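You operate a simulated robot arm through the tools that you are given. There is no shell and no other tool. Be economical: measure what you need, move in short steps, check, and stop when the job is done.

Carry out the task below with a simulated robot arm. There is one attempt and no reset: what you move stays moved.

Task
Put things in order on the left half of the wall bench. At the end: the white porcelain knob from the left half of the wall bench stands where the filament stem stood; the filament stem stands where the wire spool stood; the medium lamp from the left half of the wall bench stands where the white porcelain knob stood; the wire spool stands on top of the black gauge; whatever was shut is shut again. Leave all else as you found it, and nothing knocked over.

Only the result counts: the job must be done as asked and must still hold three seconds after the hand-in. Knocking over, shifting, dropping, spilling or breaking anything else fails it.

Robot
A 6-joint arm with a two-finger parallel gripper, fixed in place. Base frame: the origin is at the foot of the arm, x ahead of it, y to its left, z up; the work surface is at about z = 0.8. Readings come in m, degrees, newtons and seconds.
With the tool pointing down near the work surface it reaches from about 0.26 to 0.68 m from the base axis. Its first joint turns from -66.0 to 66.0 degrees. Payload 2.9 kg.
Tool frame: the origin (TCP) lies between the finger pads and is the grasp point; the fingertips stand 0.03 m ahead of it; z points along the fingers, y is the line along which they close. The gripper opens to 0.11 m. The fingers are 0.02 m wide and 0.01 m thick; the gripper's body (0.048 by 0.112 m) begins 0.055 m behind the TCP.
Orientation is that of the tool frame in the base frame, as a unit quaternion [w, x, y, z]. With the fingers straight down and closing along the base's y, the tool's x points along the base's -x, its y along +y and its z along -z.

Tools
- The arm moves only by the tool servo_tool. Its argument "moves" is a list of rows, each an object of numbers (a shift or turn left out is 0, a gripper value left out holds the last): "gripper": the opening, from 0 (shut) to 1 (fully open); "tx", "ty", "tz": the shift along the base's x, y, z in m; "wx", "wy", "wz": the turn, a rotation vector about the base's x, y, z in degrees. In form: [{"gripper": .., "tx": .., "ty": .., "tz": .., "wx": .., "wy": .., "wz": ..}, ...]. A call has 1 to 20 rows; each row shifts and turns the commanded pose from where the row before left it. Rows are played at 5 a second. More than 0.05 m and 8.6 degrees between two rows, or a gripper value outside its range, and nothing of the call is played. Where a pose cannot be reached the arm comes as near as it can. A force on the tool above 40 N (or 10 N above the force at the start of the call, whichever is more), or a blocked arm, ends the call early, and 0.2 s more pass. Each finger travels about 0.108 m/s and halts on what it meets, pressing with about 28 N; the grip force reading is that of the motor and also rises with nothing between the fingers. The clock runs only during rows and for 0.2 s after the last one: add rows that do not move to give the fingers time. It gives the time, the measured TCP pose, the force on the tool (base axes), the opening and the grip force at its end, in the units of the frame above (readings bear some noise), with the torque about the TCP (base axes, N m) and any sound that the robot's microphone picked up.
- Cameras (640 x 400 px; columns grow to the right, rows downward): "scene" is fixed at [0.0757, 0.4322, 1.382]; the picture's right is [-0.75, -0.66, 0.00], its down [-0.39, 0.45, -0.81] and it looks along [0.53, -0.61, -0.59] (base axes); focal length 374 px, centre (320, 200). "wrist" rides on the gripper at [0.072, 0.017, -0.103] in the tool frame; the picture's right is [-0.23, 0.97, 0.00], its down [-0.76, -0.18, -0.62] and it looks along [-0.61, -0.14, 0.78] (tool axes); focal length 222 px, centre (320, 200). There is no depth. A picture from a camera that has moved, and an enlarged one, comes with that camera's place and axes in the base frame and with its lens.
- capture(camera): a new picture of that camera. No time passes.
- enlarge(camera, box): a new picture of the part [left, top, right, bottom] of that camera's present view, enlarged. No time passes.
- hand_in(): hands the job in; it is judged then, once.

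Work in short steps. Places have to be worked out from the pictures, the camera data and where the tool is seen: move nearer, look again, correct. Check each grasp and each placing, and mend what went wrong. You have 120 turns and 76 pictures in all, those below and enlarged ones among them. Open the gripper and draw the arm clear of the work before you hand the job in, unless the task says otherwise; then end with one line.

The tools are called after "Request:" as name(argument=value, ...) on one line, values as JSON. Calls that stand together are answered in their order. servo_tool: Moves the arm, as the interface text tells. Its arguments: {"type":"object","properties":{"moves":{"type":"array","items":{"type":"object","properties":{"gripper":{"type":"number"},"tx":{"type":"number"},"ty":{"type":"number"},"tz":{"type":"number"},"wx":{"type":"number"},"wy":{"type":"number"},"wz":{"type":"number"}}}}},"required":["moves"]} The other tools are called the same way: capture (camera) takes a picture; enlarge (camera, box) takes an enlarged picture of a part of a camera's view; hand_in () hands the job in.

At the start:

```text
time_s: 0.0
tool_pos: [0.4813, 0.0242, 1.142]
tool_rot: [-0.001, 0.0, 1.0, 0.0]
ft_force: [-0.5, -0.2, 0.2]
ft_torque: [-0.02, -0.01, 0.0]
finger_gap: 0.1099
gripper_force: 0.0
```

scene: 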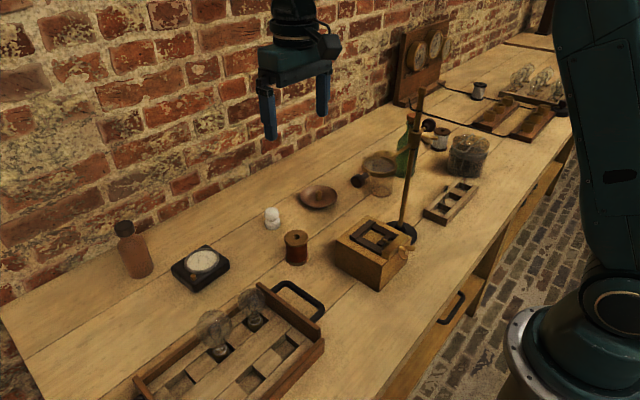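
wrist: 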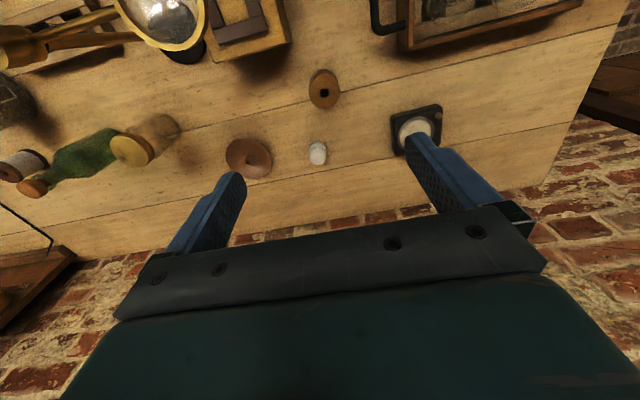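

I start by looking at the bench in detail with the scene camera.

Request:
enlarge(camera="scene", box=[100, 180, 340, 400])

Request:
enlarge(camera="scene", box=[300, 80, 520, 300])

Request:
enlarge(camera="wrist", box=[0, 0, 640, 200])

```text
1.82 times, centred on (220, 290) of scene
camera zoom: at [0.0757, 0.4322, 1.382], right [-0.75, -0.66, 0.0], down [-0.39, 0.45, -0.81], along [0.53, -0.61, -0.59], focal length 680 px, centre (502, 36)
```

zoom: 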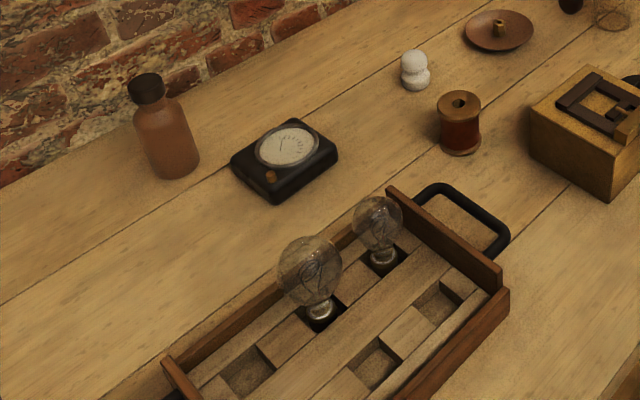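

```text
1.82 times, centred on (410, 190) of scene
camera zoom: at [0.0757, 0.4322, 1.382], right [-0.75, -0.66, 0.0], down [-0.39, 0.45, -0.81], along [0.53, -0.61, -0.59], focal length 680 px, centre (156, 218)
```

zoom: 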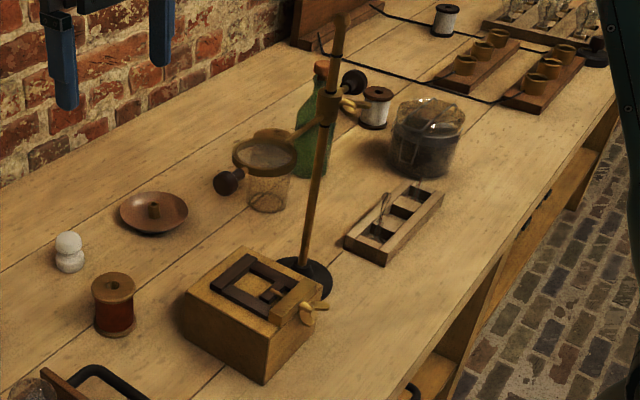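

```text
1.00 times, centred on (320, 100) of wrist (not enlarged: the box is as wide or as high as the picture)
camera zoom: at [0.4093, 0.0437, 1.2451], right [0.23, 0.97, 0.0], down [0.76, -0.18, 0.62], along [0.61, -0.14, -0.78], focal length 222 px, centre (320, 300)
```

zoom: 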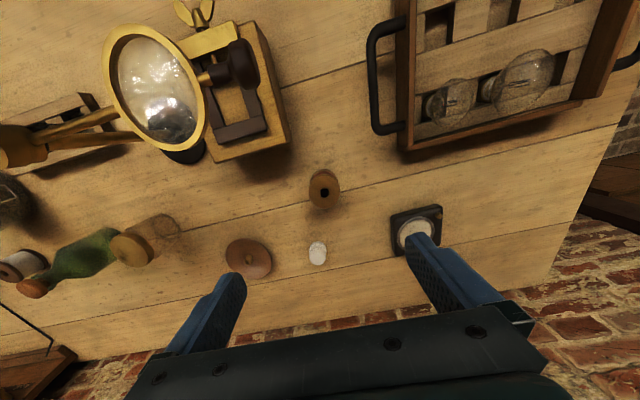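

I zoom in on the small compartment tray, the jars, and the lamps to identify the stem and lamp sizes.

Request:
enlarge(camera="scene", box=[405, 160, 495, 240])

Request:
enlarge(camera="scene", box=[340, 100, 500, 210])

Request:
enlarge(camera="scene", box=[460, 30, 600, 150])

Request:
enlarge(camera="scene", box=[320, 200, 500, 340])

```text
5.00 times, centred on (450, 200) of scene
camera zoom: at [0.0757, 0.4322, 1.382], right [-0.75, -0.66, 0.0], down [-0.39, 0.45, -0.81], along [0.53, -0.61, -0.59], focal length 1870 px, centre (-330, 200)
```

zoom: 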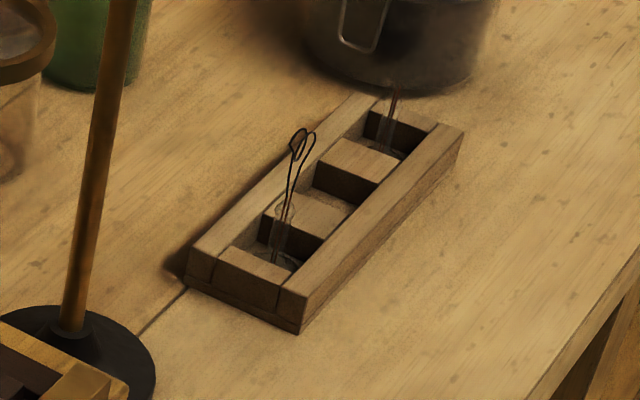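

```text
3.64 times, centred on (420, 155) of scene
camera zoom: at [0.0757, 0.4322, 1.382], right [-0.75, -0.66, 0.0], down [-0.39, 0.45, -0.81], along [0.53, -0.61, -0.59], focal length 1360 px, centre (-44, 364)
```

zoom: 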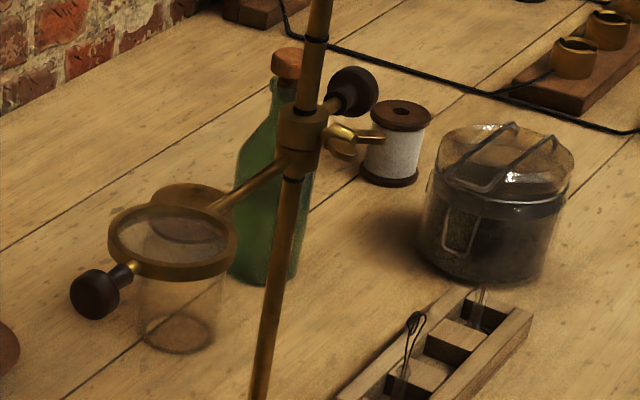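

```text
3.33 times, centred on (530, 90) of scene
camera zoom: at [0.0757, 0.4322, 1.382], right [-0.75, -0.66, 0.0], down [-0.39, 0.45, -0.81], along [0.53, -0.61, -0.59], focal length 1246 px, centre (-380, 567)
```

zoom: 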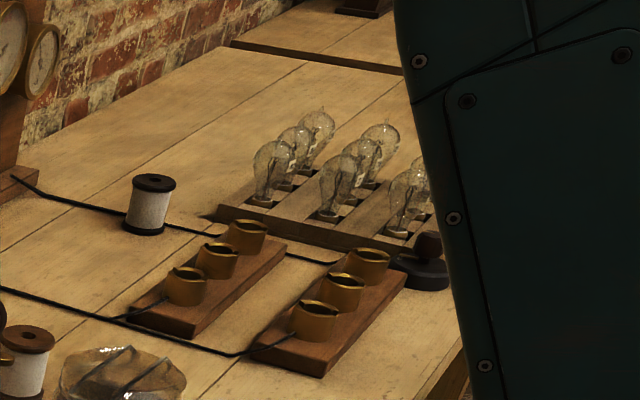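

```text
2.86 times, centred on (410, 270) of scene
camera zoom: at [0.0757, 0.4322, 1.382], right [-0.75, -0.66, 0.0], down [-0.39, 0.45, -0.81], along [0.53, -0.61, -0.59], focal length 1068 px, centre (63, 0)
```

zoom: 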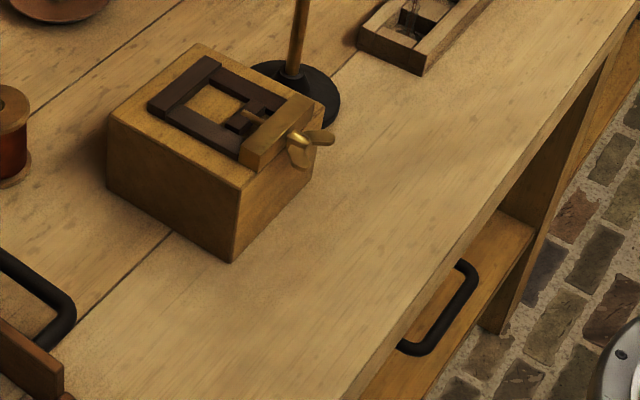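

Next I zoom the wrist camera on the lamps and the tray from the present pose to compare sizes.

Request:
enlarge(camera="wrist", box=[360, 0, 600, 140])

Request:
enlarge(camera="scene", box=[130, 270, 330, 400])

Request:
enlarge(camera="scene", box=[510, 50, 570, 110])

```text
2.67 times, centred on (480, 70) of wrist
camera zoom: at [0.4093, 0.0437, 1.2451], right [0.23, 0.97, 0.0], down [0.76, -0.18, 0.62], along [0.61, -0.14, -0.78], focal length 592 px, centre (-107, 547)
```

zoom: 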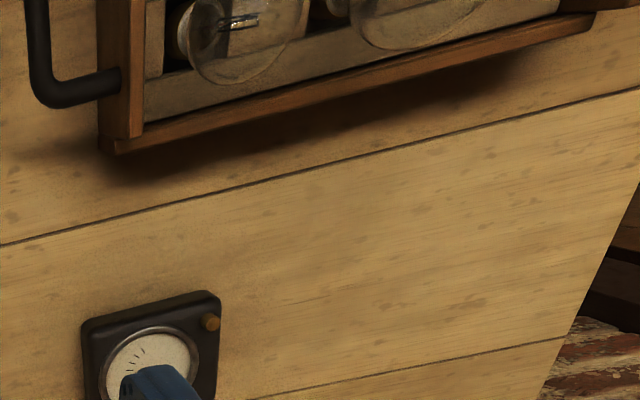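

```text
3.08 times, centred on (230, 335) of scene
camera zoom: at [0.0757, 0.4322, 1.382], right [-0.75, -0.66, 0.0], down [-0.39, 0.45, -0.81], along [0.53, -0.61, -0.59], focal length 1150 px, centre (597, -215)
```

zoom: 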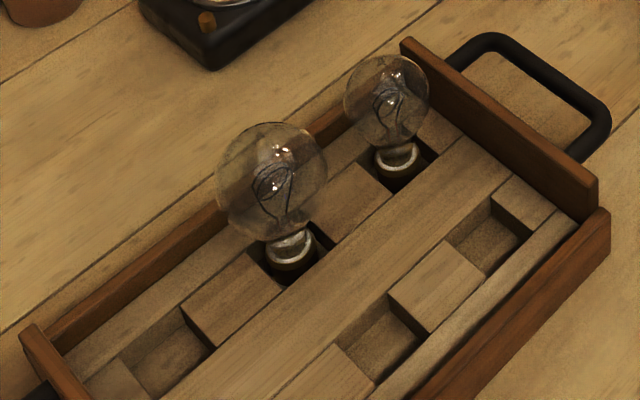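

```text
6.67 times, centred on (540, 80) of scene
camera zoom: at [0.0757, 0.4322, 1.382], right [-0.75, -0.66, 0.0], down [-0.39, 0.45, -0.81], along [0.53, -0.61, -0.59], focal length 2493 px, centre (-1147, 1000)
```

zoom: 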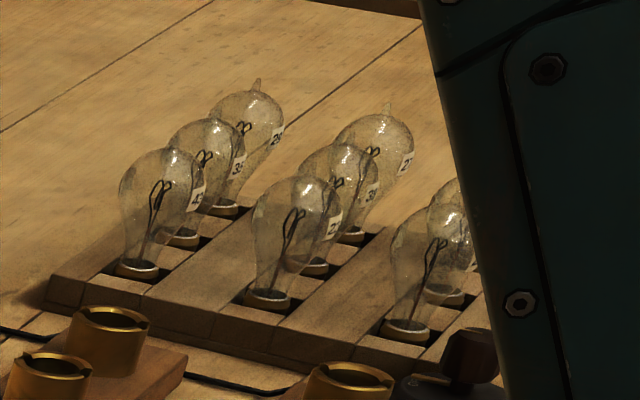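

The lamp tray has one ~55 mm and one ~45 mm lamp, and may hold more outside the view. I move the wrist camera over the tray to see all of it.

Request:
servo_tool(moves=[{"tx": -0.03, "ty": 0.0377}, {"tx": -0.03, "ty": 0.0377}, {"tx": -0.03, "ty": 0.0377}, {"tx": -0.03, "ty": 0.0377}, {"tx": -0.03, "ty": 0.0377}, {"tx": -0.03, "ty": 0.0377}, {}, {}])

Request:
capture(camera="wrist")

```text
time_s: 1.8
tool_pos: [0.3011, 0.2524, 1.1433]
tool_rot: [0.0, 0.0, 1.0, 0.0]
ft_force: [0.0, 0.1, 0.2]
ft_torque: [-0.01, 0.04, -0.02]
finger_gap: 0.1099
gripper_force: 0.0
```

```text
63 pictures are left
camera wrist: at [0.2287, 0.2705, 1.2462], right [0.23, 0.97, 0.0], down [0.76, -0.18, 0.62], along [0.61, -0.14, -0.78], focal length 222 px, centre (320, 200)
```

wrist: 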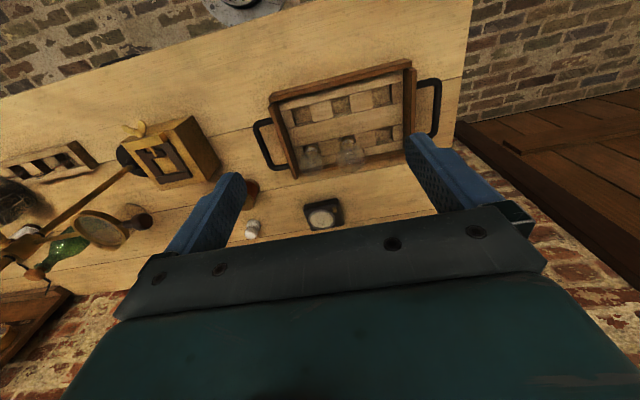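

The tray has six slots with two lamps only. I zoom to compare their sizes carefully.

Request:
enlarge(camera="wrist", box=[240, 50, 460, 190])

Request:
enlarge(camera="wrist", box=[0, 100, 220, 240])

```text
2.86 times, centred on (350, 120) of wrist
camera zoom: at [0.2287, 0.2705, 1.2462], right [0.23, 0.97, 0.0], down [0.76, -0.18, 0.62], along [0.61, -0.14, -0.78], focal length 635 px, centre (234, 429)
```

zoom: 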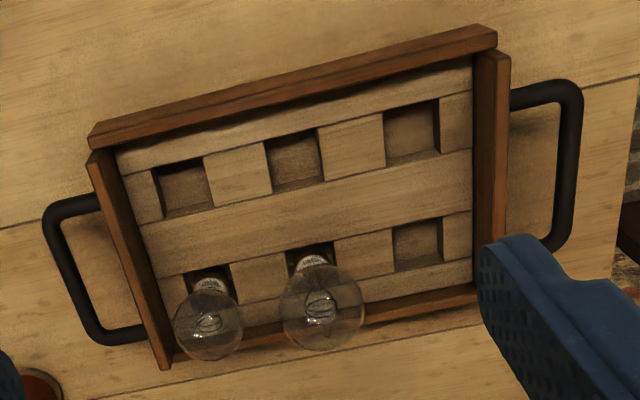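

```text
2.86 times, centred on (110, 170) of wrist
camera zoom: at [0.2287, 0.2705, 1.2462], right [0.23, 0.97, 0.0], down [0.76, -0.18, 0.62], along [0.61, -0.14, -0.78], focal length 635 px, centre (920, 286)
```

zoom: 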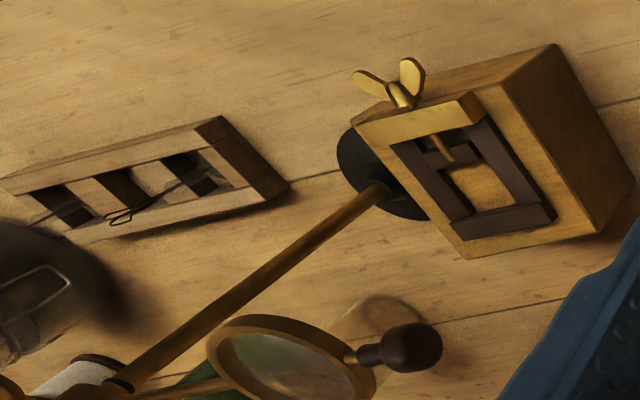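

Slots are equal in size, so I need a reference: I move high with a yaw toward the right half to compare its lamps, and also view the stem tray and jar on the way.

Request:
servo_tool(moves=[{"tz": 0.04}, {"tz": 0.04}, {"ty": -0.045, "wz": -5.5}, {"ty": -0.045, "wz": -5.5}, {"ty": -0.045, "wz": -5.5}, {"ty": -0.045, "wz": -5.5}, {"ty": -0.045, "wz": -5.5}, {"ty": -0.045, "wz": -5.5}, {"ty": -0.045, "wz": -5.5}, {"ty": -0.045, "wz": -5.5}, {"ty": -0.045, "wz": -5.5}, {"ty": -0.045, "wz": -5.5}, {"ty": -0.045, "wz": -5.5}, {"ty": -0.045, "wz": -5.5}, {}, {}])

Request:
capture(camera="wrist")

```text
time_s: 5.2
tool_pos: [0.302, -0.2886, 1.2213]
tool_rot: [-0.001, 0.545, 0.838, -0.001]
ft_force: [-0.2, 0.0, 0.9]
ft_torque: [0.0, 0.0, -0.01]
finger_gap: 0.1102
gripper_force: 0.1
```

```text
60 pictures are left
camera wrist: at [0.2882, -0.2146, 1.3242], right [0.98, 0.19, 0.0], down [0.15, -0.77, 0.62], along [0.12, -0.61, -0.78], focal length 222 px, centre (320, 200)
```

wrist: 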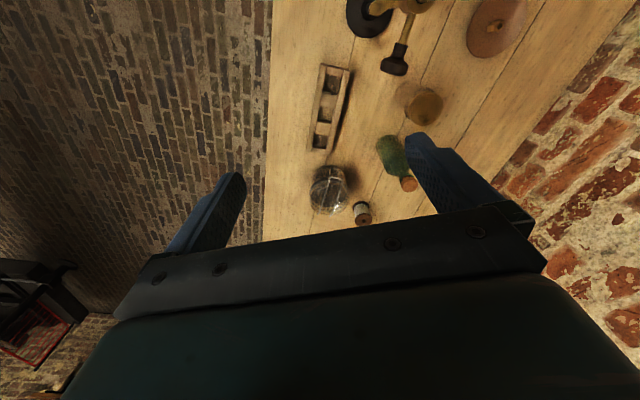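

I tilt the tool outward to bring the right half into the wrist view.

Request:
servo_tool(moves=[{"wx": -8}, {"wx": -8}, {"wx": -8}, {"wx": -8}, {"wx": -8}, {}, {}])

Request:
capture(camera="wrist")

```text
time_s: 6.8
tool_pos: [0.3015, -0.289, 1.2219]
tool_rot: [0.186, 0.512, 0.788, -0.287]
ft_force: [-0.9, -0.3, -0.8]
ft_torque: [-0.01, -0.01, 0.03]
finger_gap: 0.1099
gripper_force: 0.1
```

```text
59 pictures are left
camera wrist: at [0.288, -0.1656, 1.2538], right [0.98, 0.14, -0.12], down [0.15, -0.19, 0.97], along [0.12, -0.97, -0.2], focal length 222 px, centre (320, 200)
```

wrist: 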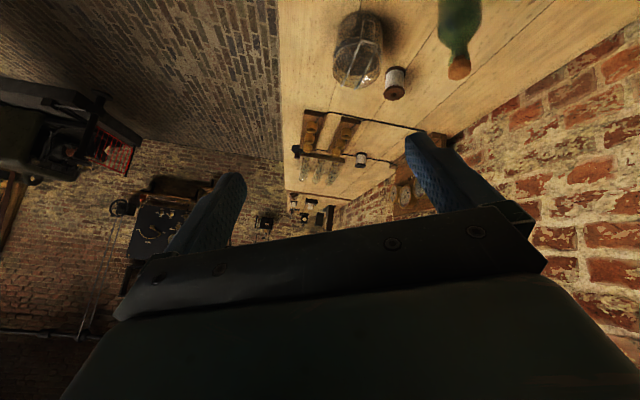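

I enlarge the far part of this view.

Request:
enlarge(camera="wrist", box=[280, 100, 400, 180])

Request:
enlarge(camera="wrist", box=[280, 170, 350, 220])

Request:
enlarge(camera="wrist", box=[310, 0, 420, 110])

```text
5.00 times, centred on (340, 140) of wrist
camera zoom: at [0.288, -0.1656, 1.2538], right [0.98, 0.14, -0.12], down [0.15, -0.19, 0.97], along [0.12, -0.97, -0.2], focal length 1111 px, centre (220, 500)
```

zoom: 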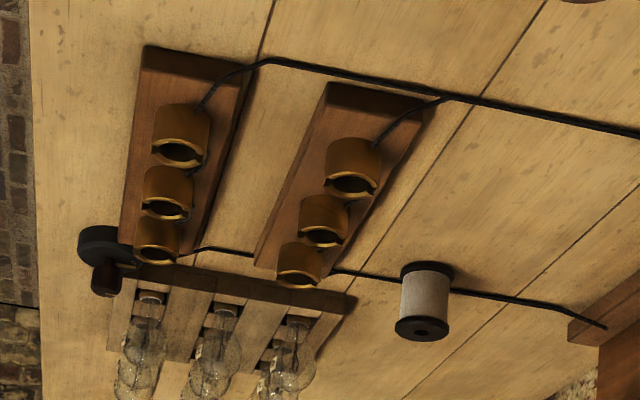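

```text
8.00 times, centred on (315, 195) of wrist
camera zoom: at [0.288, -0.1656, 1.2538], right [0.98, 0.14, -0.12], down [0.15, -0.19, 0.97], along [0.12, -0.97, -0.2], focal length 1777 px, centre (360, 240)
```

zoom: 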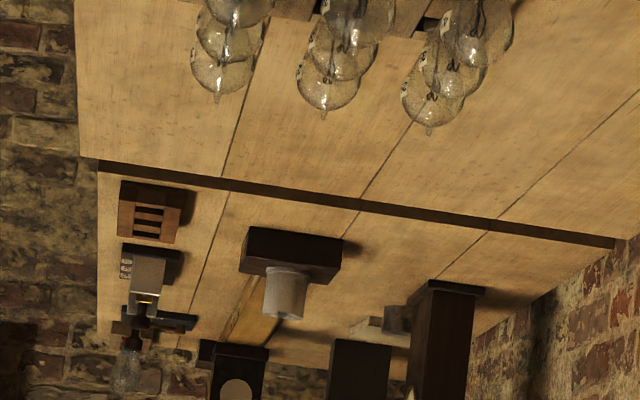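

```text
3.64 times, centred on (365, 55) of wrist
camera zoom: at [0.288, -0.1656, 1.2538], right [0.98, 0.14, -0.12], down [0.15, -0.19, 0.97], along [0.12, -0.97, -0.2], focal length 808 px, centre (156, 727)
```

zoom: 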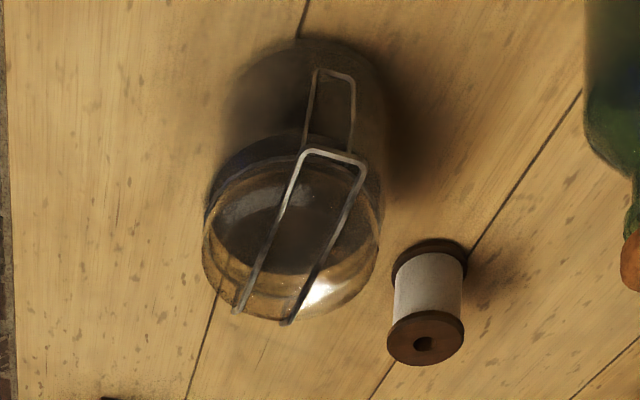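

Right-half lamps are a uniform pear-shaped kind. A handle is visible under the bench front; I want to check that drawer. I untilt, yaw back and move to the front-right to look at the bench's front.

Request:
servo_tool(moves=[{"wx": 8}, {"wx": 8}, {"wx": 8}, {"wx": 8}, {"wx": 8}, {"wz": 8, "tx": -0.02, "ty": -0.01}, {"wz": 8, "tx": -0.02, "ty": -0.01}, {"wz": 8, "tx": -0.02, "ty": -0.01}, {"wz": 8, "tx": -0.02, "ty": -0.01}, {"wz": 8, "tx": -0.02, "ty": -0.01}, {"wz": 8, "tx": -0.02, "ty": -0.01}, {"wz": 8, "tz": -0.04}, {"wz": 8, "tz": -0.04}, {"tz": -0.04}, {}, {}])

Request:
capture(camera="wrist")

```text
time_s: 10.2
tool_pos: [0.1797, -0.3459, 1.1009]
tool_rot: [0.0, 0.018, 1.0, -0.001]
ft_force: [0.2, 0.3, 0.3]
ft_torque: [0.0, 0.01, 0.04]
finger_gap: 0.11
gripper_force: 0.0
```

```text
55 pictures are left
camera wrist: at [0.1098, -0.326, 1.2047], right [0.26, 0.97, 0.0], down [0.76, -0.2, 0.62], along [0.6, -0.16, -0.78], focal length 222 px, centre (320, 200)
```

wrist: 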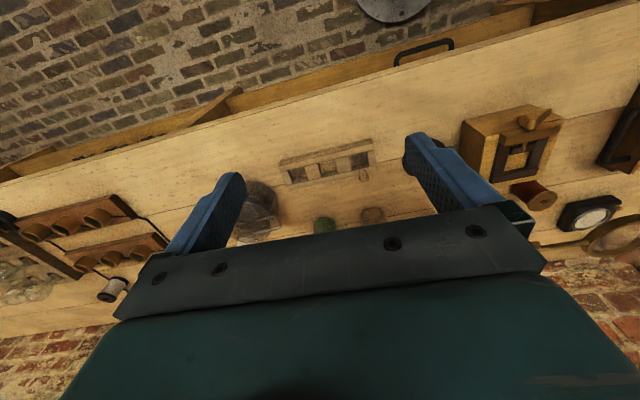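

I enlarge the drawer area at the bench front.

Request:
enlarge(camera="wrist", box=[180, 0, 560, 120])

Request:
enlarge(camera="wrist", box=[360, 10, 500, 100])

```text
1.68 times, centred on (370, 60) of wrist
camera zoom: at [0.1098, -0.326, 1.2047], right [0.26, 0.97, 0.0], down [0.76, -0.2, 0.62], along [0.6, -0.16, -0.78], focal length 374 px, centre (236, 436)
```

zoom: 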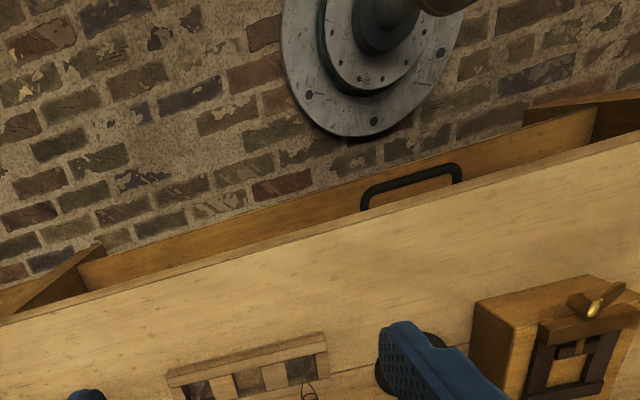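

```text
4.44 times, centred on (430, 55) of wrist
camera zoom: at [0.1098, -0.326, 1.2047], right [0.26, 0.97, 0.0], down [0.76, -0.2, 0.62], along [0.6, -0.16, -0.78], focal length 987 px, centre (-169, 844)
```

zoom: 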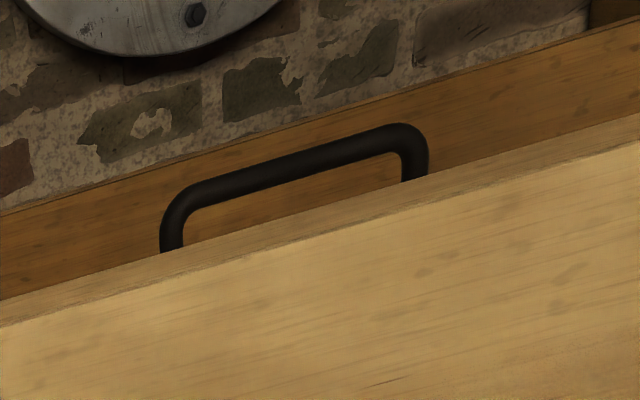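

No opening seems needed for the visible items. To settle "medium", I measure lamps precisely with high zooms in the fixed camera.

Request:
enlarge(camera="scene", box=[510, 60, 550, 90])

Request:
enlarge(camera="scene", box=[190, 280, 280, 370])

```text
13.33 times, centred on (530, 75) of scene
camera zoom: at [0.0757, 0.4322, 1.382], right [-0.75, -0.66, 0.0], down [-0.39, 0.45, -0.81], along [0.53, -0.61, -0.59], focal length 4985 px, centre (-2480, 1867)
```

zoom: 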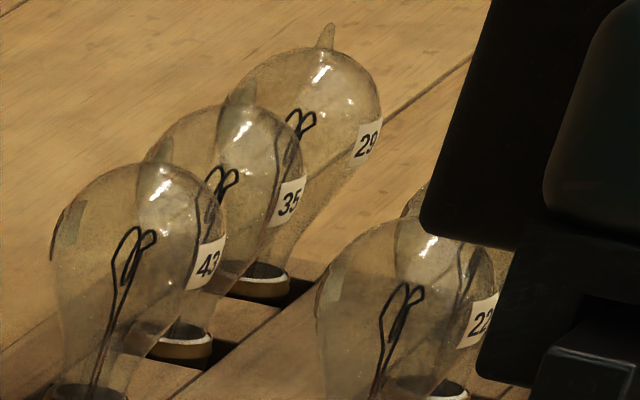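

```text
4.44 times, centred on (235, 325) of scene
camera zoom: at [0.0757, 0.4322, 1.382], right [-0.75, -0.66, 0.0], down [-0.39, 0.45, -0.81], along [0.53, -0.61, -0.59], focal length 1662 px, centre (698, -356)
```

zoom: 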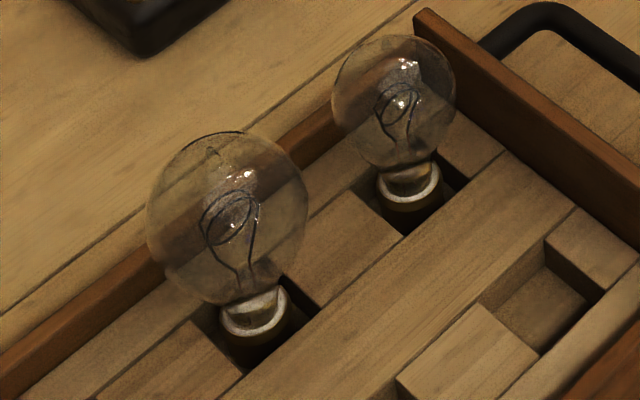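

Sizes: about 46 mm and 54 mm, and the tagged lamps on the right about 46–48 mm. I look around at the far bench for further size references: yaw right and tilt further up.

Request:
servo_tool(moves=[{"tz": 0.04, "wz": -8, "tx": 0.015}, {"tz": 0.04, "wz": -8, "tx": 0.015}, {"wz": -8, "tx": 0.015}, {"wz": -8, "tx": 0.015}, {"wz": -8, "tx": 0.015}, {"wz": -8, "tx": 0.015}, {"wz": -8, "tx": 0.015}, {"wz": -8, "tx": 0.015}, {"wx": -8}, {"wx": -8}, {"wx": -8}, {"wx": -8}, {"wx": -8}, {"wx": -8}, {"wx": -8}, {}, {}])

Request:
capture(camera="wrist")

```text
time_s: 13.8
tool_pos: [0.3007, -0.3465, 1.1807]
tool_rot: [0.257, 0.48, 0.741, -0.394]
ft_force: [-0.3, 0.4, -0.5]
ft_torque: [-0.03, -0.03, -0.02]
finger_gap: 0.1102
gripper_force: 0.0
```

```text
50 pictures are left
camera wrist: at [0.2876, -0.2198, 1.1788], right [0.98, 0.11, -0.16], down [0.15, 0.09, 0.99], along [0.12, -0.99, 0.07], focal length 222 px, centre (320, 200)
```

wrist: 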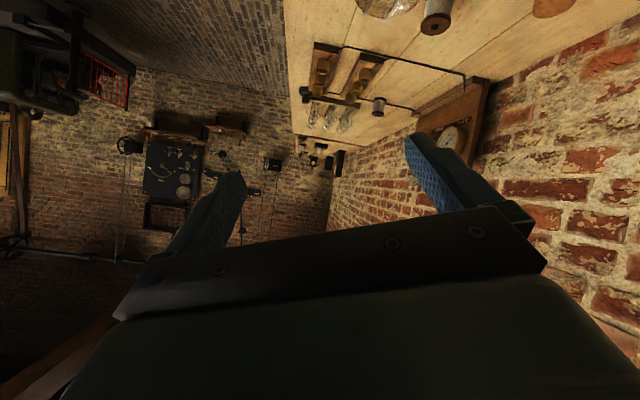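

Request:
enlarge(camera="wrist", box=[290, 125, 350, 180])

Request:
enlarge(camera="wrist", box=[120, 90, 290, 230])

Request:
enlarge(camera="wrist", box=[290, 30, 420, 140])

```text
7.27 times, centred on (320, 152) of wrist
camera zoom: at [0.2876, -0.2198, 1.1788], right [0.98, 0.11, -0.16], down [0.15, 0.09, 0.99], along [0.12, -0.99, 0.07], focal length 1615 px, centre (320, 546)
```

zoom: 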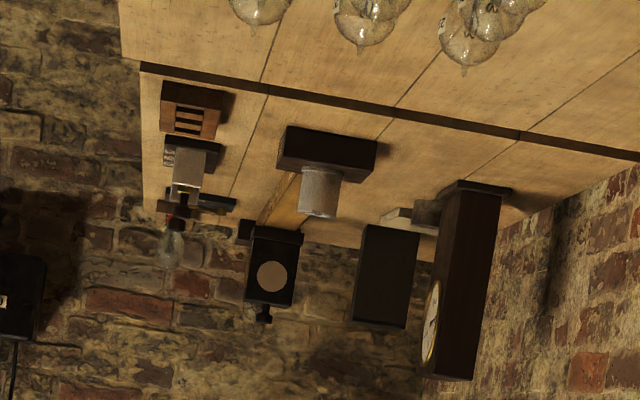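

```text
2.86 times, centred on (205, 160) of wrist
camera zoom: at [0.2876, -0.2198, 1.1788], right [0.98, 0.11, -0.16], down [0.15, 0.09, 0.99], along [0.12, -0.99, 0.07], focal length 635 px, centre (649, 314)
```

zoom: 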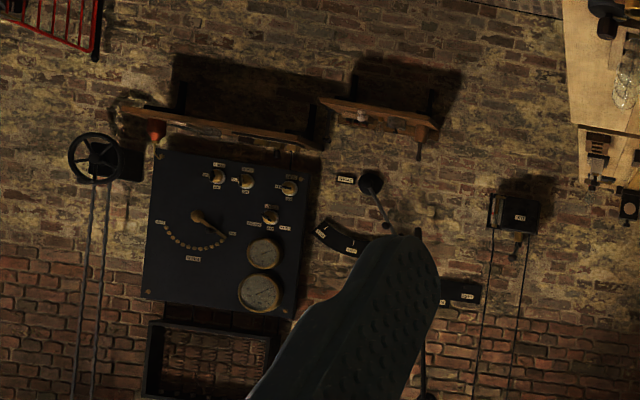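

```text
3.64 times, centred on (355, 85) of wrist
camera zoom: at [0.2876, -0.2198, 1.1788], right [0.98, 0.11, -0.16], down [0.15, 0.09, 0.99], along [0.12, -0.99, 0.07], focal length 808 px, centre (193, 618)
```

zoom: 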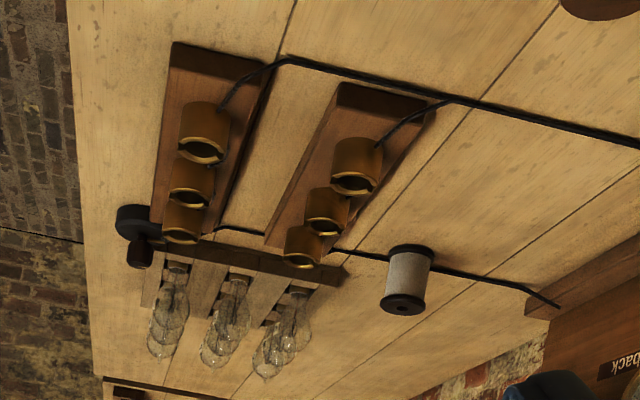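

Nothing conclusive. I turn the wrist camera toward the room behind the robot to look for other lamp trays that fix the size scale.

Request:
servo_tool(moves=[{"wx": 8}, {"wx": 8}, {"wx": 8}, {"wx": 8}, {"wx": 8}, {"wx": 8}, {"wx": 8}, {"wz": -8, "tx": 0.01, "tz": 0.01}, {"wz": -8, "tx": 0.01, "tz": 0.01}, {"wz": -8, "tx": 0.01, "tz": 0.01}, {"wz": -8, "tx": 0.01}, {"wz": -8, "tx": 0.01}, {"wz": -8}, {"wz": -8}, {"wz": -8}, {"wz": -8}, {"wz": -8}, {}, {}])

Request:
servo_tool(moves=[{"wy": 8}, {"wy": 8}, {"wy": 8}, {"wy": 8}, {"wy": 8}, {"wy": 8}, {}, {}])

Request:
capture(camera="wrist")

```text
time_s: 17.8
tool_pos: [0.3519, -0.3482, 1.2127]
tool_rot: [0.0, 0.956, 0.293, 0.0]
ft_force: [0.5, 0.5, 0.4]
ft_torque: [-0.03, -0.01, 0.03]
finger_gap: 0.11
gripper_force: 0.0
```

```text
time_s: 19.6
tool_pos: [0.3032, -0.279, 1.1173]
tool_rot: [-0.108, 0.903, 0.274, -0.311]
ft_force: [-0.4, 0.4, -0.5]
ft_torque: [0.0, 0.02, 0.02]
finger_gap: 0.1097
gripper_force: 0.2
out of reach, approached as far as the arm can: row 3, 4, 5, 6
```

```text
46 pictures are left
camera wrist: at [0.4233, -0.2544, 1.1547], right [0.27, -0.93, -0.24], down [-0.19, -0.3, 0.94], along [-0.94, -0.2, -0.26], focal length 222 px, centre (320, 200)
```

wrist: 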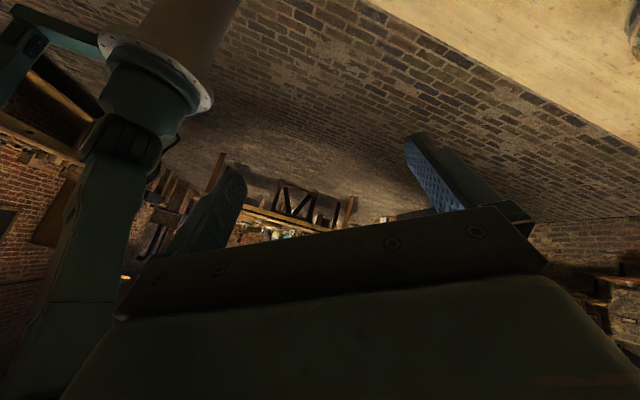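

The arm drifted toward the magnifier pole; I look at the scene to check that nothing was touched before going back.

Request:
capture(camera="scene")

Request:
enlarge(camera="wrist", box=[230, 170, 400, 250])

```text
45 pictures are left
```

scene: 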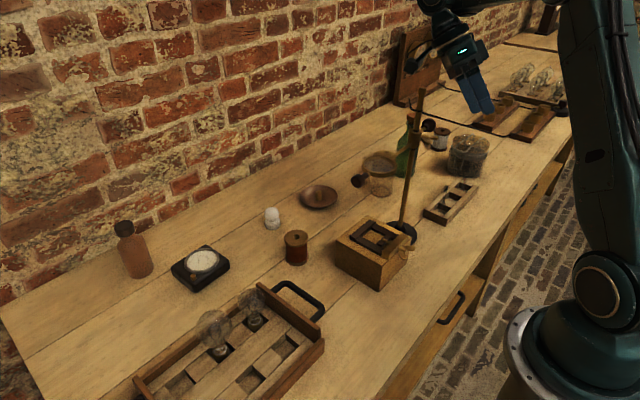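

```text
3.76 times, centred on (315, 210) of wrist
camera zoom: at [0.4233, -0.2544, 1.1547], right [0.27, -0.93, -0.24], down [-0.19, -0.3, 0.94], along [-0.94, -0.2, -0.26], focal length 836 px, centre (339, 162)
```

zoom: 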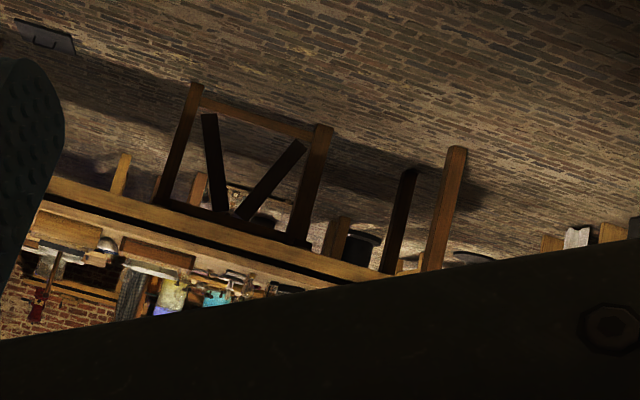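

That view was unhelpful but nothing was touched. I untilt and yaw back to zero, moving to the front-right corner, clear of everything.

Request:
servo_tool(moves=[{"wy": -8}, {"wy": -8}, {"wy": -8}, {"wy": -8}, {"wy": -8}, {"wy": -8}, {}])

Request:
servo_tool(moves=[{"wz": 8}, {"wz": 8}, {"wz": 8}, {"wz": 8}, {"wz": 8}, {"wz": 8, "tx": -0.015}, {"wz": 8, "tx": -0.015}, {"wz": 8, "tx": -0.015}, {"wz": 8, "tx": -0.015}, {"wz": 8, "tx": -0.015}, {"wz": 8, "tx": -0.015}, {"wz": 8, "tx": -0.015}, {"wz": 8, "tx": -0.015}, {"wz": 8, "tx": -0.015}, {"wz": 8, "tx": -0.015}, {"wz": 8, "tx": -0.015}, {"wz": 8, "tx": -0.015}, {"wz": 8}, {}, {}])

```text
time_s: 21.2
tool_pos: [0.3188, -0.3444, 1.2033]
tool_rot: [-0.002, 0.954, 0.295, 0.05]
ft_force: [-0.3, -0.5, -0.5]
ft_torque: [0.03, -0.02, -0.01]
finger_gap: 0.11
gripper_force: 0.1
out of reach, approached as far as the arm can: row 1, 2, 3, 4, 5, 6
```

```text
time_s: 25.4
tool_pos: [0.118, -0.3496, 1.1968]
tool_rot: [-0.05, 0.013, 0.999, 0.014]
ft_force: [-0.2, -0.2, 0.1]
ft_torque: [-0.01, -0.03, -0.01]
finger_gap: 0.1104
gripper_force: 0.1
out of reach, approached as far as the arm can: row 2, 3, 4, 5, 16, 17
```

I straighten the small tilt and descend in front of the bench edge to look beneath the tabletop.

Request:
servo_tool(moves=[{"wy": -5.7, "tx": 0.02}, {"tx": 0.015, "tz": -0.04}, {"tz": -0.04}, {"tz": -0.04}, {"tz": -0.04}, {"tz": -0.04}, {"tz": -0.04}, {"tz": -0.04}, {}, {}])

Request:
capture(camera="wrist")

```text
time_s: 27.6
tool_pos: [0.1582, -0.3442, 0.9254]
tool_rot: [-0.03, 0.013, 0.999, 0.013]
ft_force: [-1.1, 0.5, 0.6]
ft_torque: [-0.01, 0.01, -0.03]
finger_gap: 0.1102
gripper_force: 0.0
out of reach, approached as far as the arm can: row 1, 4
```

```text
43 pictures are left
camera wrist: at [0.0935, -0.3278, 1.0327], right [0.25, 0.97, 0.01], down [0.79, -0.21, 0.57], along [0.56, -0.13, -0.82], focal length 222 px, centre (320, 200)
```

wrist: 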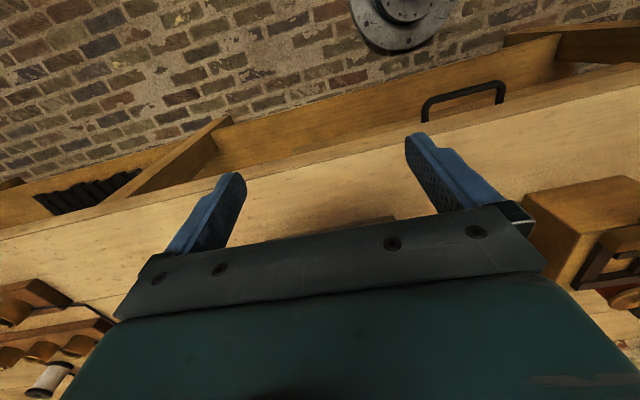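

I enlarge the handle area.

Request:
enlarge(camera="wrist", box=[380, 40, 560, 150])

```text
3.56 times, centred on (470, 95) of wrist
camera zoom: at [0.0935, -0.3278, 1.0327], right [0.25, 0.97, 0.01], down [0.79, -0.21, 0.57], along [0.56, -0.13, -0.82], focal length 790 px, centre (-213, 573)
```

zoom: 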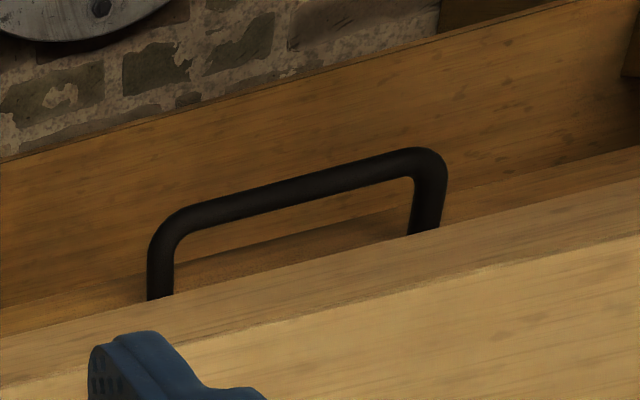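

The drawer isn't reachable sensibly and holds nothing visible that's needed. On the earlier view the lamp caps seemed to bear markings, so I go back over the lamp tray, closer, to read them.

Request:
servo_tool(moves=[{"tz": 0.04}, {"tz": 0.04}, {"tz": 0.04}, {"tz": 0.04, "tx": 0.02}, {"ty": 0.045, "tx": 0.015}, {"ty": 0.045, "tx": 0.015}, {"ty": 0.045, "tx": 0.015}, {"ty": 0.045, "tx": 0.015}, {"ty": 0.045, "tx": 0.015}, {"ty": 0.045, "tx": 0.015}, {"ty": 0.045, "tx": 0.01}, {"ty": 0.045}, {"ty": 0.045}, {"ty": 0.045}, {"ty": 0.045}, {"ty": 0.045}, {"ty": 0.04}, {}, {}])

Request:
servo_tool(moves=[{"tz": -0.04}, {"tz": -0.03}, {}, {}])

Request:
capture(camera="wrist")

```text
time_s: 31.6
tool_pos: [0.2776, 0.2377, 1.0825]
tool_rot: [-0.029, 0.012, 0.999, 0.014]
ft_force: [0.6, 0.1, 0.5]
ft_torque: [-0.03, 0.02, -0.02]
finger_gap: 0.1099
gripper_force: 0.0
```

```text
time_s: 32.6
tool_pos: [0.2778, 0.2375, 1.0134]
tool_rot: [-0.029, 0.013, 0.999, 0.015]
ft_force: [-0.6, -0.1, -0.7]
ft_torque: [-0.02, 0.0, 0.0]
finger_gap: 0.11
gripper_force: 0.0
```

```text
41 pictures are left
camera wrist: at [0.2122, 0.2549, 1.1202], right [0.25, 0.97, 0.01], down [0.79, -0.21, 0.57], along [0.56, -0.13, -0.82], focal length 222 px, centre (320, 200)
```

wrist: 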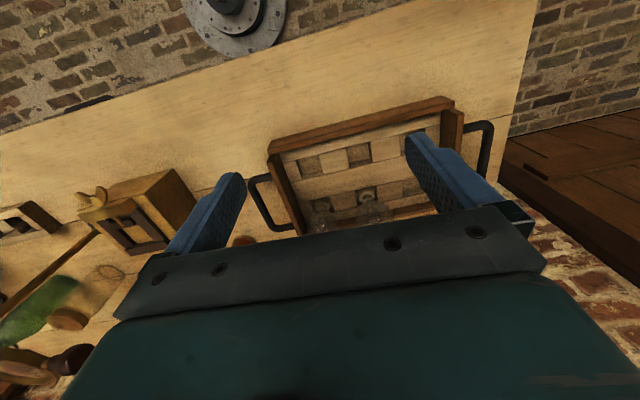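

The lamps are at the view's lower part; moving 6 cm forward lifts them in the picture.

Request:
servo_tool(moves=[{"tx": 0.03}, {"tx": 0.03}, {}])

Request:
enlarge(camera="wrist", box=[270, 100, 450, 220])

```text
time_s: 33.4
tool_pos: [0.3376, 0.2392, 1.0126]
tool_rot: [-0.029, 0.013, 0.999, 0.015]
ft_force: [0.0, -0.6, -0.3]
ft_torque: [-0.01, -0.03, -0.02]
finger_gap: 0.1099
gripper_force: 0.2
```

```text
3.33 times, centred on (360, 160) of wrist
camera zoom: at [0.2722, 0.2558, 1.1204], right [0.25, 0.97, 0.01], down [0.79, -0.21, 0.57], along [0.56, -0.13, -0.82], focal length 740 px, centre (187, 333)
```

zoom: 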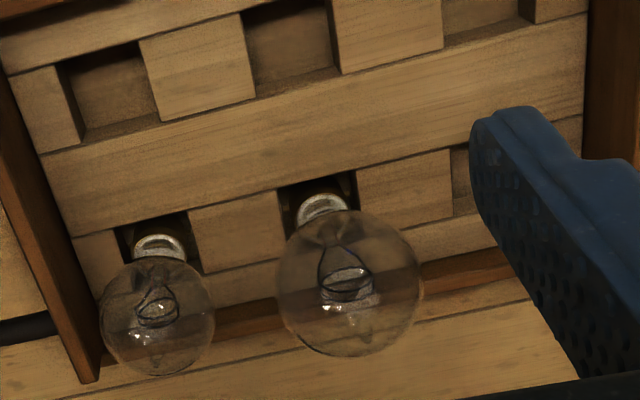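

No markings. I take one look toward the left side of the room (mirror of the earlier tilt) for lamps of a third size.

Request:
servo_tool(moves=[{"tz": 0.045}, {"tz": 0.045}, {"tz": 0.045}, {"tz": 0.045, "wz": 8}, {"wz": 8, "ty": 0.02}, {"wz": 8, "ty": 0.02}, {"wz": 8, "ty": 0.02}, {"wz": 8}, {"wz": 8}, {"wz": 8}, {"wz": 8}, {"wx": 8}, {"wx": 8}, {"wx": 8}, {"wx": 8}, {"wx": 8}, {"wx": 8}, {}, {}])

Request:
capture(camera="wrist")

```text
time_s: 37.4
tool_pos: [0.3435, 0.3013, 1.2019]
tool_rot: [0.184, -0.486, 0.781, 0.345]
ft_force: [0.4, 0.7, 0.6]
ft_torque: [-0.01, -0.01, 0.03]
finger_gap: 0.1099
gripper_force: 0.0
out of reach, approached as far as the arm can: row 12
```

```text
39 pictures are left
camera wrist: at [0.301, 0.1863, 1.2353], right [-0.76, 0.42, 0.49], down [0.54, -0.01, 0.84], along [0.36, 0.91, -0.22], focal length 222 px, centre (320, 200)
```

wrist: 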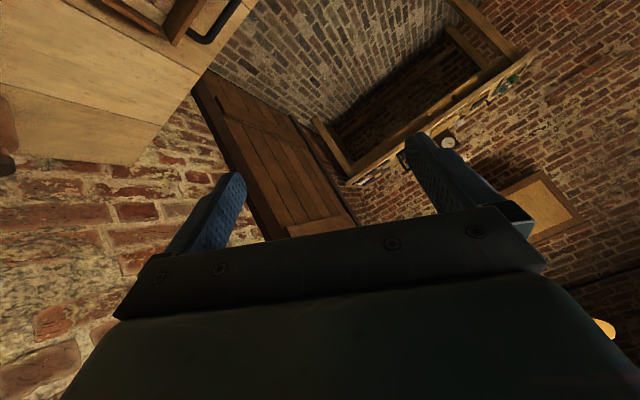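

Request:
enlarge(camera="wrist", box=[340, 50, 560, 190])

```text
2.86 times, centred on (450, 120) of wrist
camera zoom: at [0.301, 0.1863, 1.2353], right [-0.76, 0.42, 0.49], down [0.54, -0.01, 0.84], along [0.36, 0.91, -0.22], focal length 635 px, centre (-51, 429)
```

zoom: 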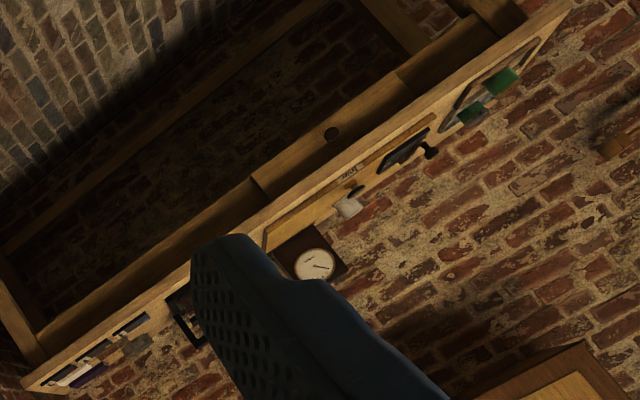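

No lamps there. Reasoning on the tray: a row of three slots holds the 46 mm lamp at its end and the 54 mm lamp in the middle, with the slot beyond the larger one empty, so I take the 54 mm one as the medium. Now I untilt and go above the wire spool.

Request:
servo_tool(moves=[{"wx": -8}, {"wx": -8}, {"wx": -8}, {"wx": -8}, {"wx": -8}, {"wx": -8}, {"wz": -8}, {"wz": -8}, {"wz": -8}, {"wz": -8}, {"wz": -8}, {"wz": -8}, {"wz": -8}, {"wz": -8}, {}])

```text
time_s: 40.6
tool_pos: [0.341, 0.288, 1.1976]
tool_rot: [-0.029, 0.014, 0.999, 0.015]
ft_force: [0.6, 0.6, -0.1]
ft_torque: [-0.02, -0.02, 0.01]
finger_gap: 0.11
gripper_force: 0.1
out of reach, approached as far as the arm can: row 7, 8, 10
```

I correct the small residual tilt and move to above and before the spool.

Request:
servo_tool(moves=[{"wx": -1.7, "wy": -3.3, "wz": 1.6}, {"tx": 0.0156, "ty": -0.0369, "tz": -0.0211}, {"tx": 0.0156, "ty": -0.0369, "tz": -0.0211}, {"tx": 0.0156, "ty": -0.0369, "tz": -0.0211}, {"tx": 0.0156, "ty": -0.0369, "tz": -0.0211}, {"tx": 0.0156, "ty": -0.0369, "tz": -0.0211}, {"tx": 0.0156, "ty": -0.0369, "tz": -0.0211}, {"tx": 0.0156, "ty": -0.0369, "tz": -0.0211}, {}, {}])

Request:
capture(camera="wrist")

```text
time_s: 42.8
tool_pos: [0.4528, 0.0327, 1.0463]
tool_rot: [0.0, 0.0, 1.0, 0.0]
ft_force: [0.1, 0.1, 0.2]
ft_torque: [0.0, -0.02, 0.0]
finger_gap: 0.11
gripper_force: 0.0
out of reach, approached as far as the arm can: row 1
```

```text
37 pictures are left
camera wrist: at [0.3805, 0.0494, 1.1493], right [0.22, 0.97, 0.0], down [0.76, -0.17, 0.62], along [0.61, -0.14, -0.78], focal length 222 px, centre (320, 200)
```

wrist: 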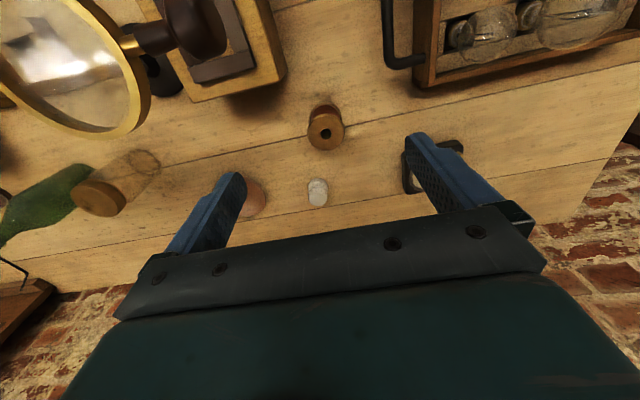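

The spool triangulates to about (0.491, 0.030) with its top near z 0.87. I move above it and check the alignment.

Request:
servo_tool(moves=[{"tx": 0.019, "ty": -0.001, "tz": -0.03}, {"tx": 0.019, "ty": -0.001, "tz": -0.04}, {"tz": -0.04}, {"tz": -0.02}, {}, {}])

Request:
capture(camera="wrist")

Request:
enlarge(camera="scene", box=[220, 160, 380, 290])

```text
time_s: 44.2
tool_pos: [0.4858, 0.0322, 0.917]
tool_rot: [-0.001, -0.002, 1.0, -0.001]
ft_force: [-0.6, -0.5, 0.2]
ft_torque: [0.01, 0.0, 0.0]
finger_gap: 0.1098
gripper_force: 0.1
```

```text
36 pictures are left
camera wrist: at [0.4148, 0.0498, 1.0205], right [0.22, 0.97, 0.0], down [0.76, -0.17, 0.62], along [0.61, -0.14, -0.78], focal length 222 px, centre (320, 200)
```

wrist: 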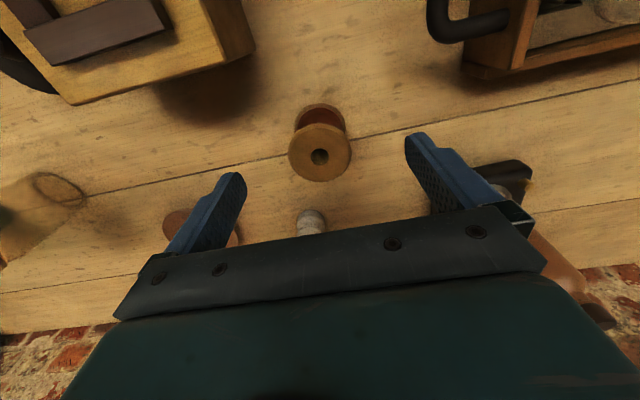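

```text
3.08 times, centred on (300, 225) of scene
camera zoom: at [0.0757, 0.4322, 1.382], right [-0.75, -0.66, 0.0], down [-0.39, 0.45, -0.81], along [0.53, -0.61, -0.59], focal length 1150 px, centre (382, 123)
```

zoom: 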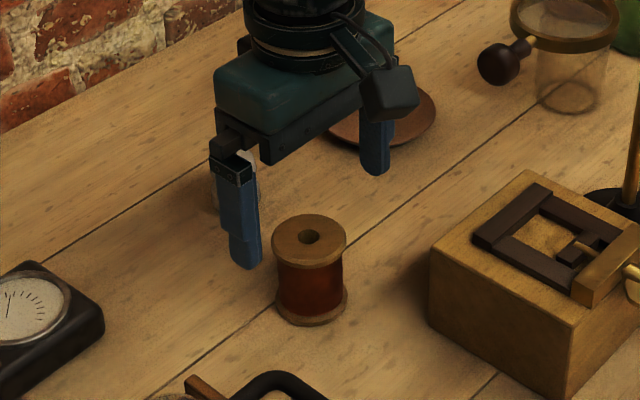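

Spool center is ≈(0.489, 0.031). I descend to z 0.842 and close.

Request:
servo_tool(moves=[{"tx": 0.003, "ty": -0.001, "tz": -0.035}, {"tz": -0.04}, {}, {"gripper": 0.3}, {"gripper": 0.3}, {"gripper": 0.3}, {"gripper": 0.3}, {}])

```text
time_s: 46.0
tool_pos: [0.4911, 0.0316, 0.8447]
tool_rot: [0.0, 0.0, 1.0, 0.0]
ft_force: [0.2, -0.2, -0.8]
ft_torque: [0.04, -0.04, 0.01]
finger_gap: 0.05
gripper_force: 28.1
```

Gripped (50 mm). I lift and move toward the gauge, then look.

Request:
servo_tool(moves=[{"tz": 0.04}, {"tz": 0.04}, {"tz": 0.04}, {"ty": 0.04, "tx": 0.01}, {"ty": 0.04, "tx": 0.01}, {"ty": 0.04, "tx": 0.01}, {"ty": 0.035, "tx": 0.01}, {}, {}])

Request:
capture(camera="wrist")

Request:
enlarge(camera="scene", box=[140, 180, 300, 310])

```text
time_s: 48.0
tool_pos: [0.5312, 0.185, 0.9618]
tool_rot: [0.001, -0.001, 1.0, -0.001]
ft_force: [0.8, 0.7, -0.6]
ft_torque: [0.04, 0.03, -0.04]
finger_gap: 0.0332
gripper_force: 0.1
```

```text
34 pictures are left
camera wrist: at [0.4591, 0.2024, 1.0664], right [0.23, 0.97, 0.0], down [0.76, -0.17, 0.62], along [0.61, -0.14, -0.78], focal length 222 px, centre (320, 200)
```

wrist: 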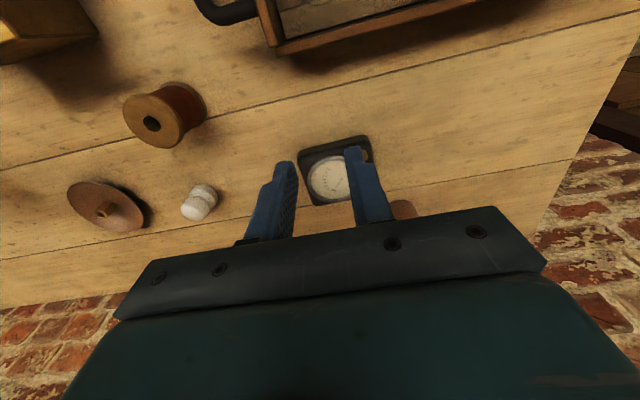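

```text
3.08 times, centred on (220, 245) of scene
camera zoom: at [0.0757, 0.4322, 1.382], right [-0.75, -0.66, 0.0], down [-0.39, 0.45, -0.81], along [0.53, -0.61, -0.59], focal length 1150 px, centre (628, 62)
```

zoom: 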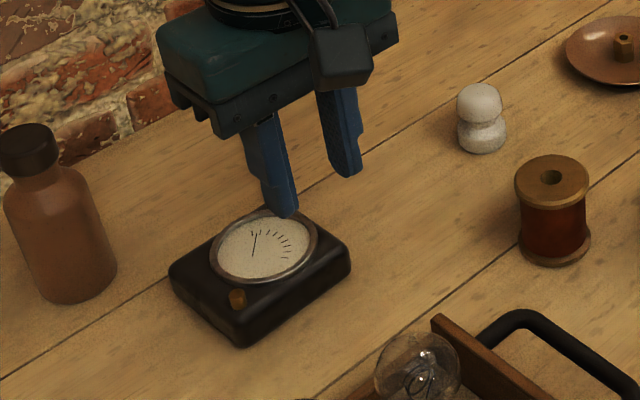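

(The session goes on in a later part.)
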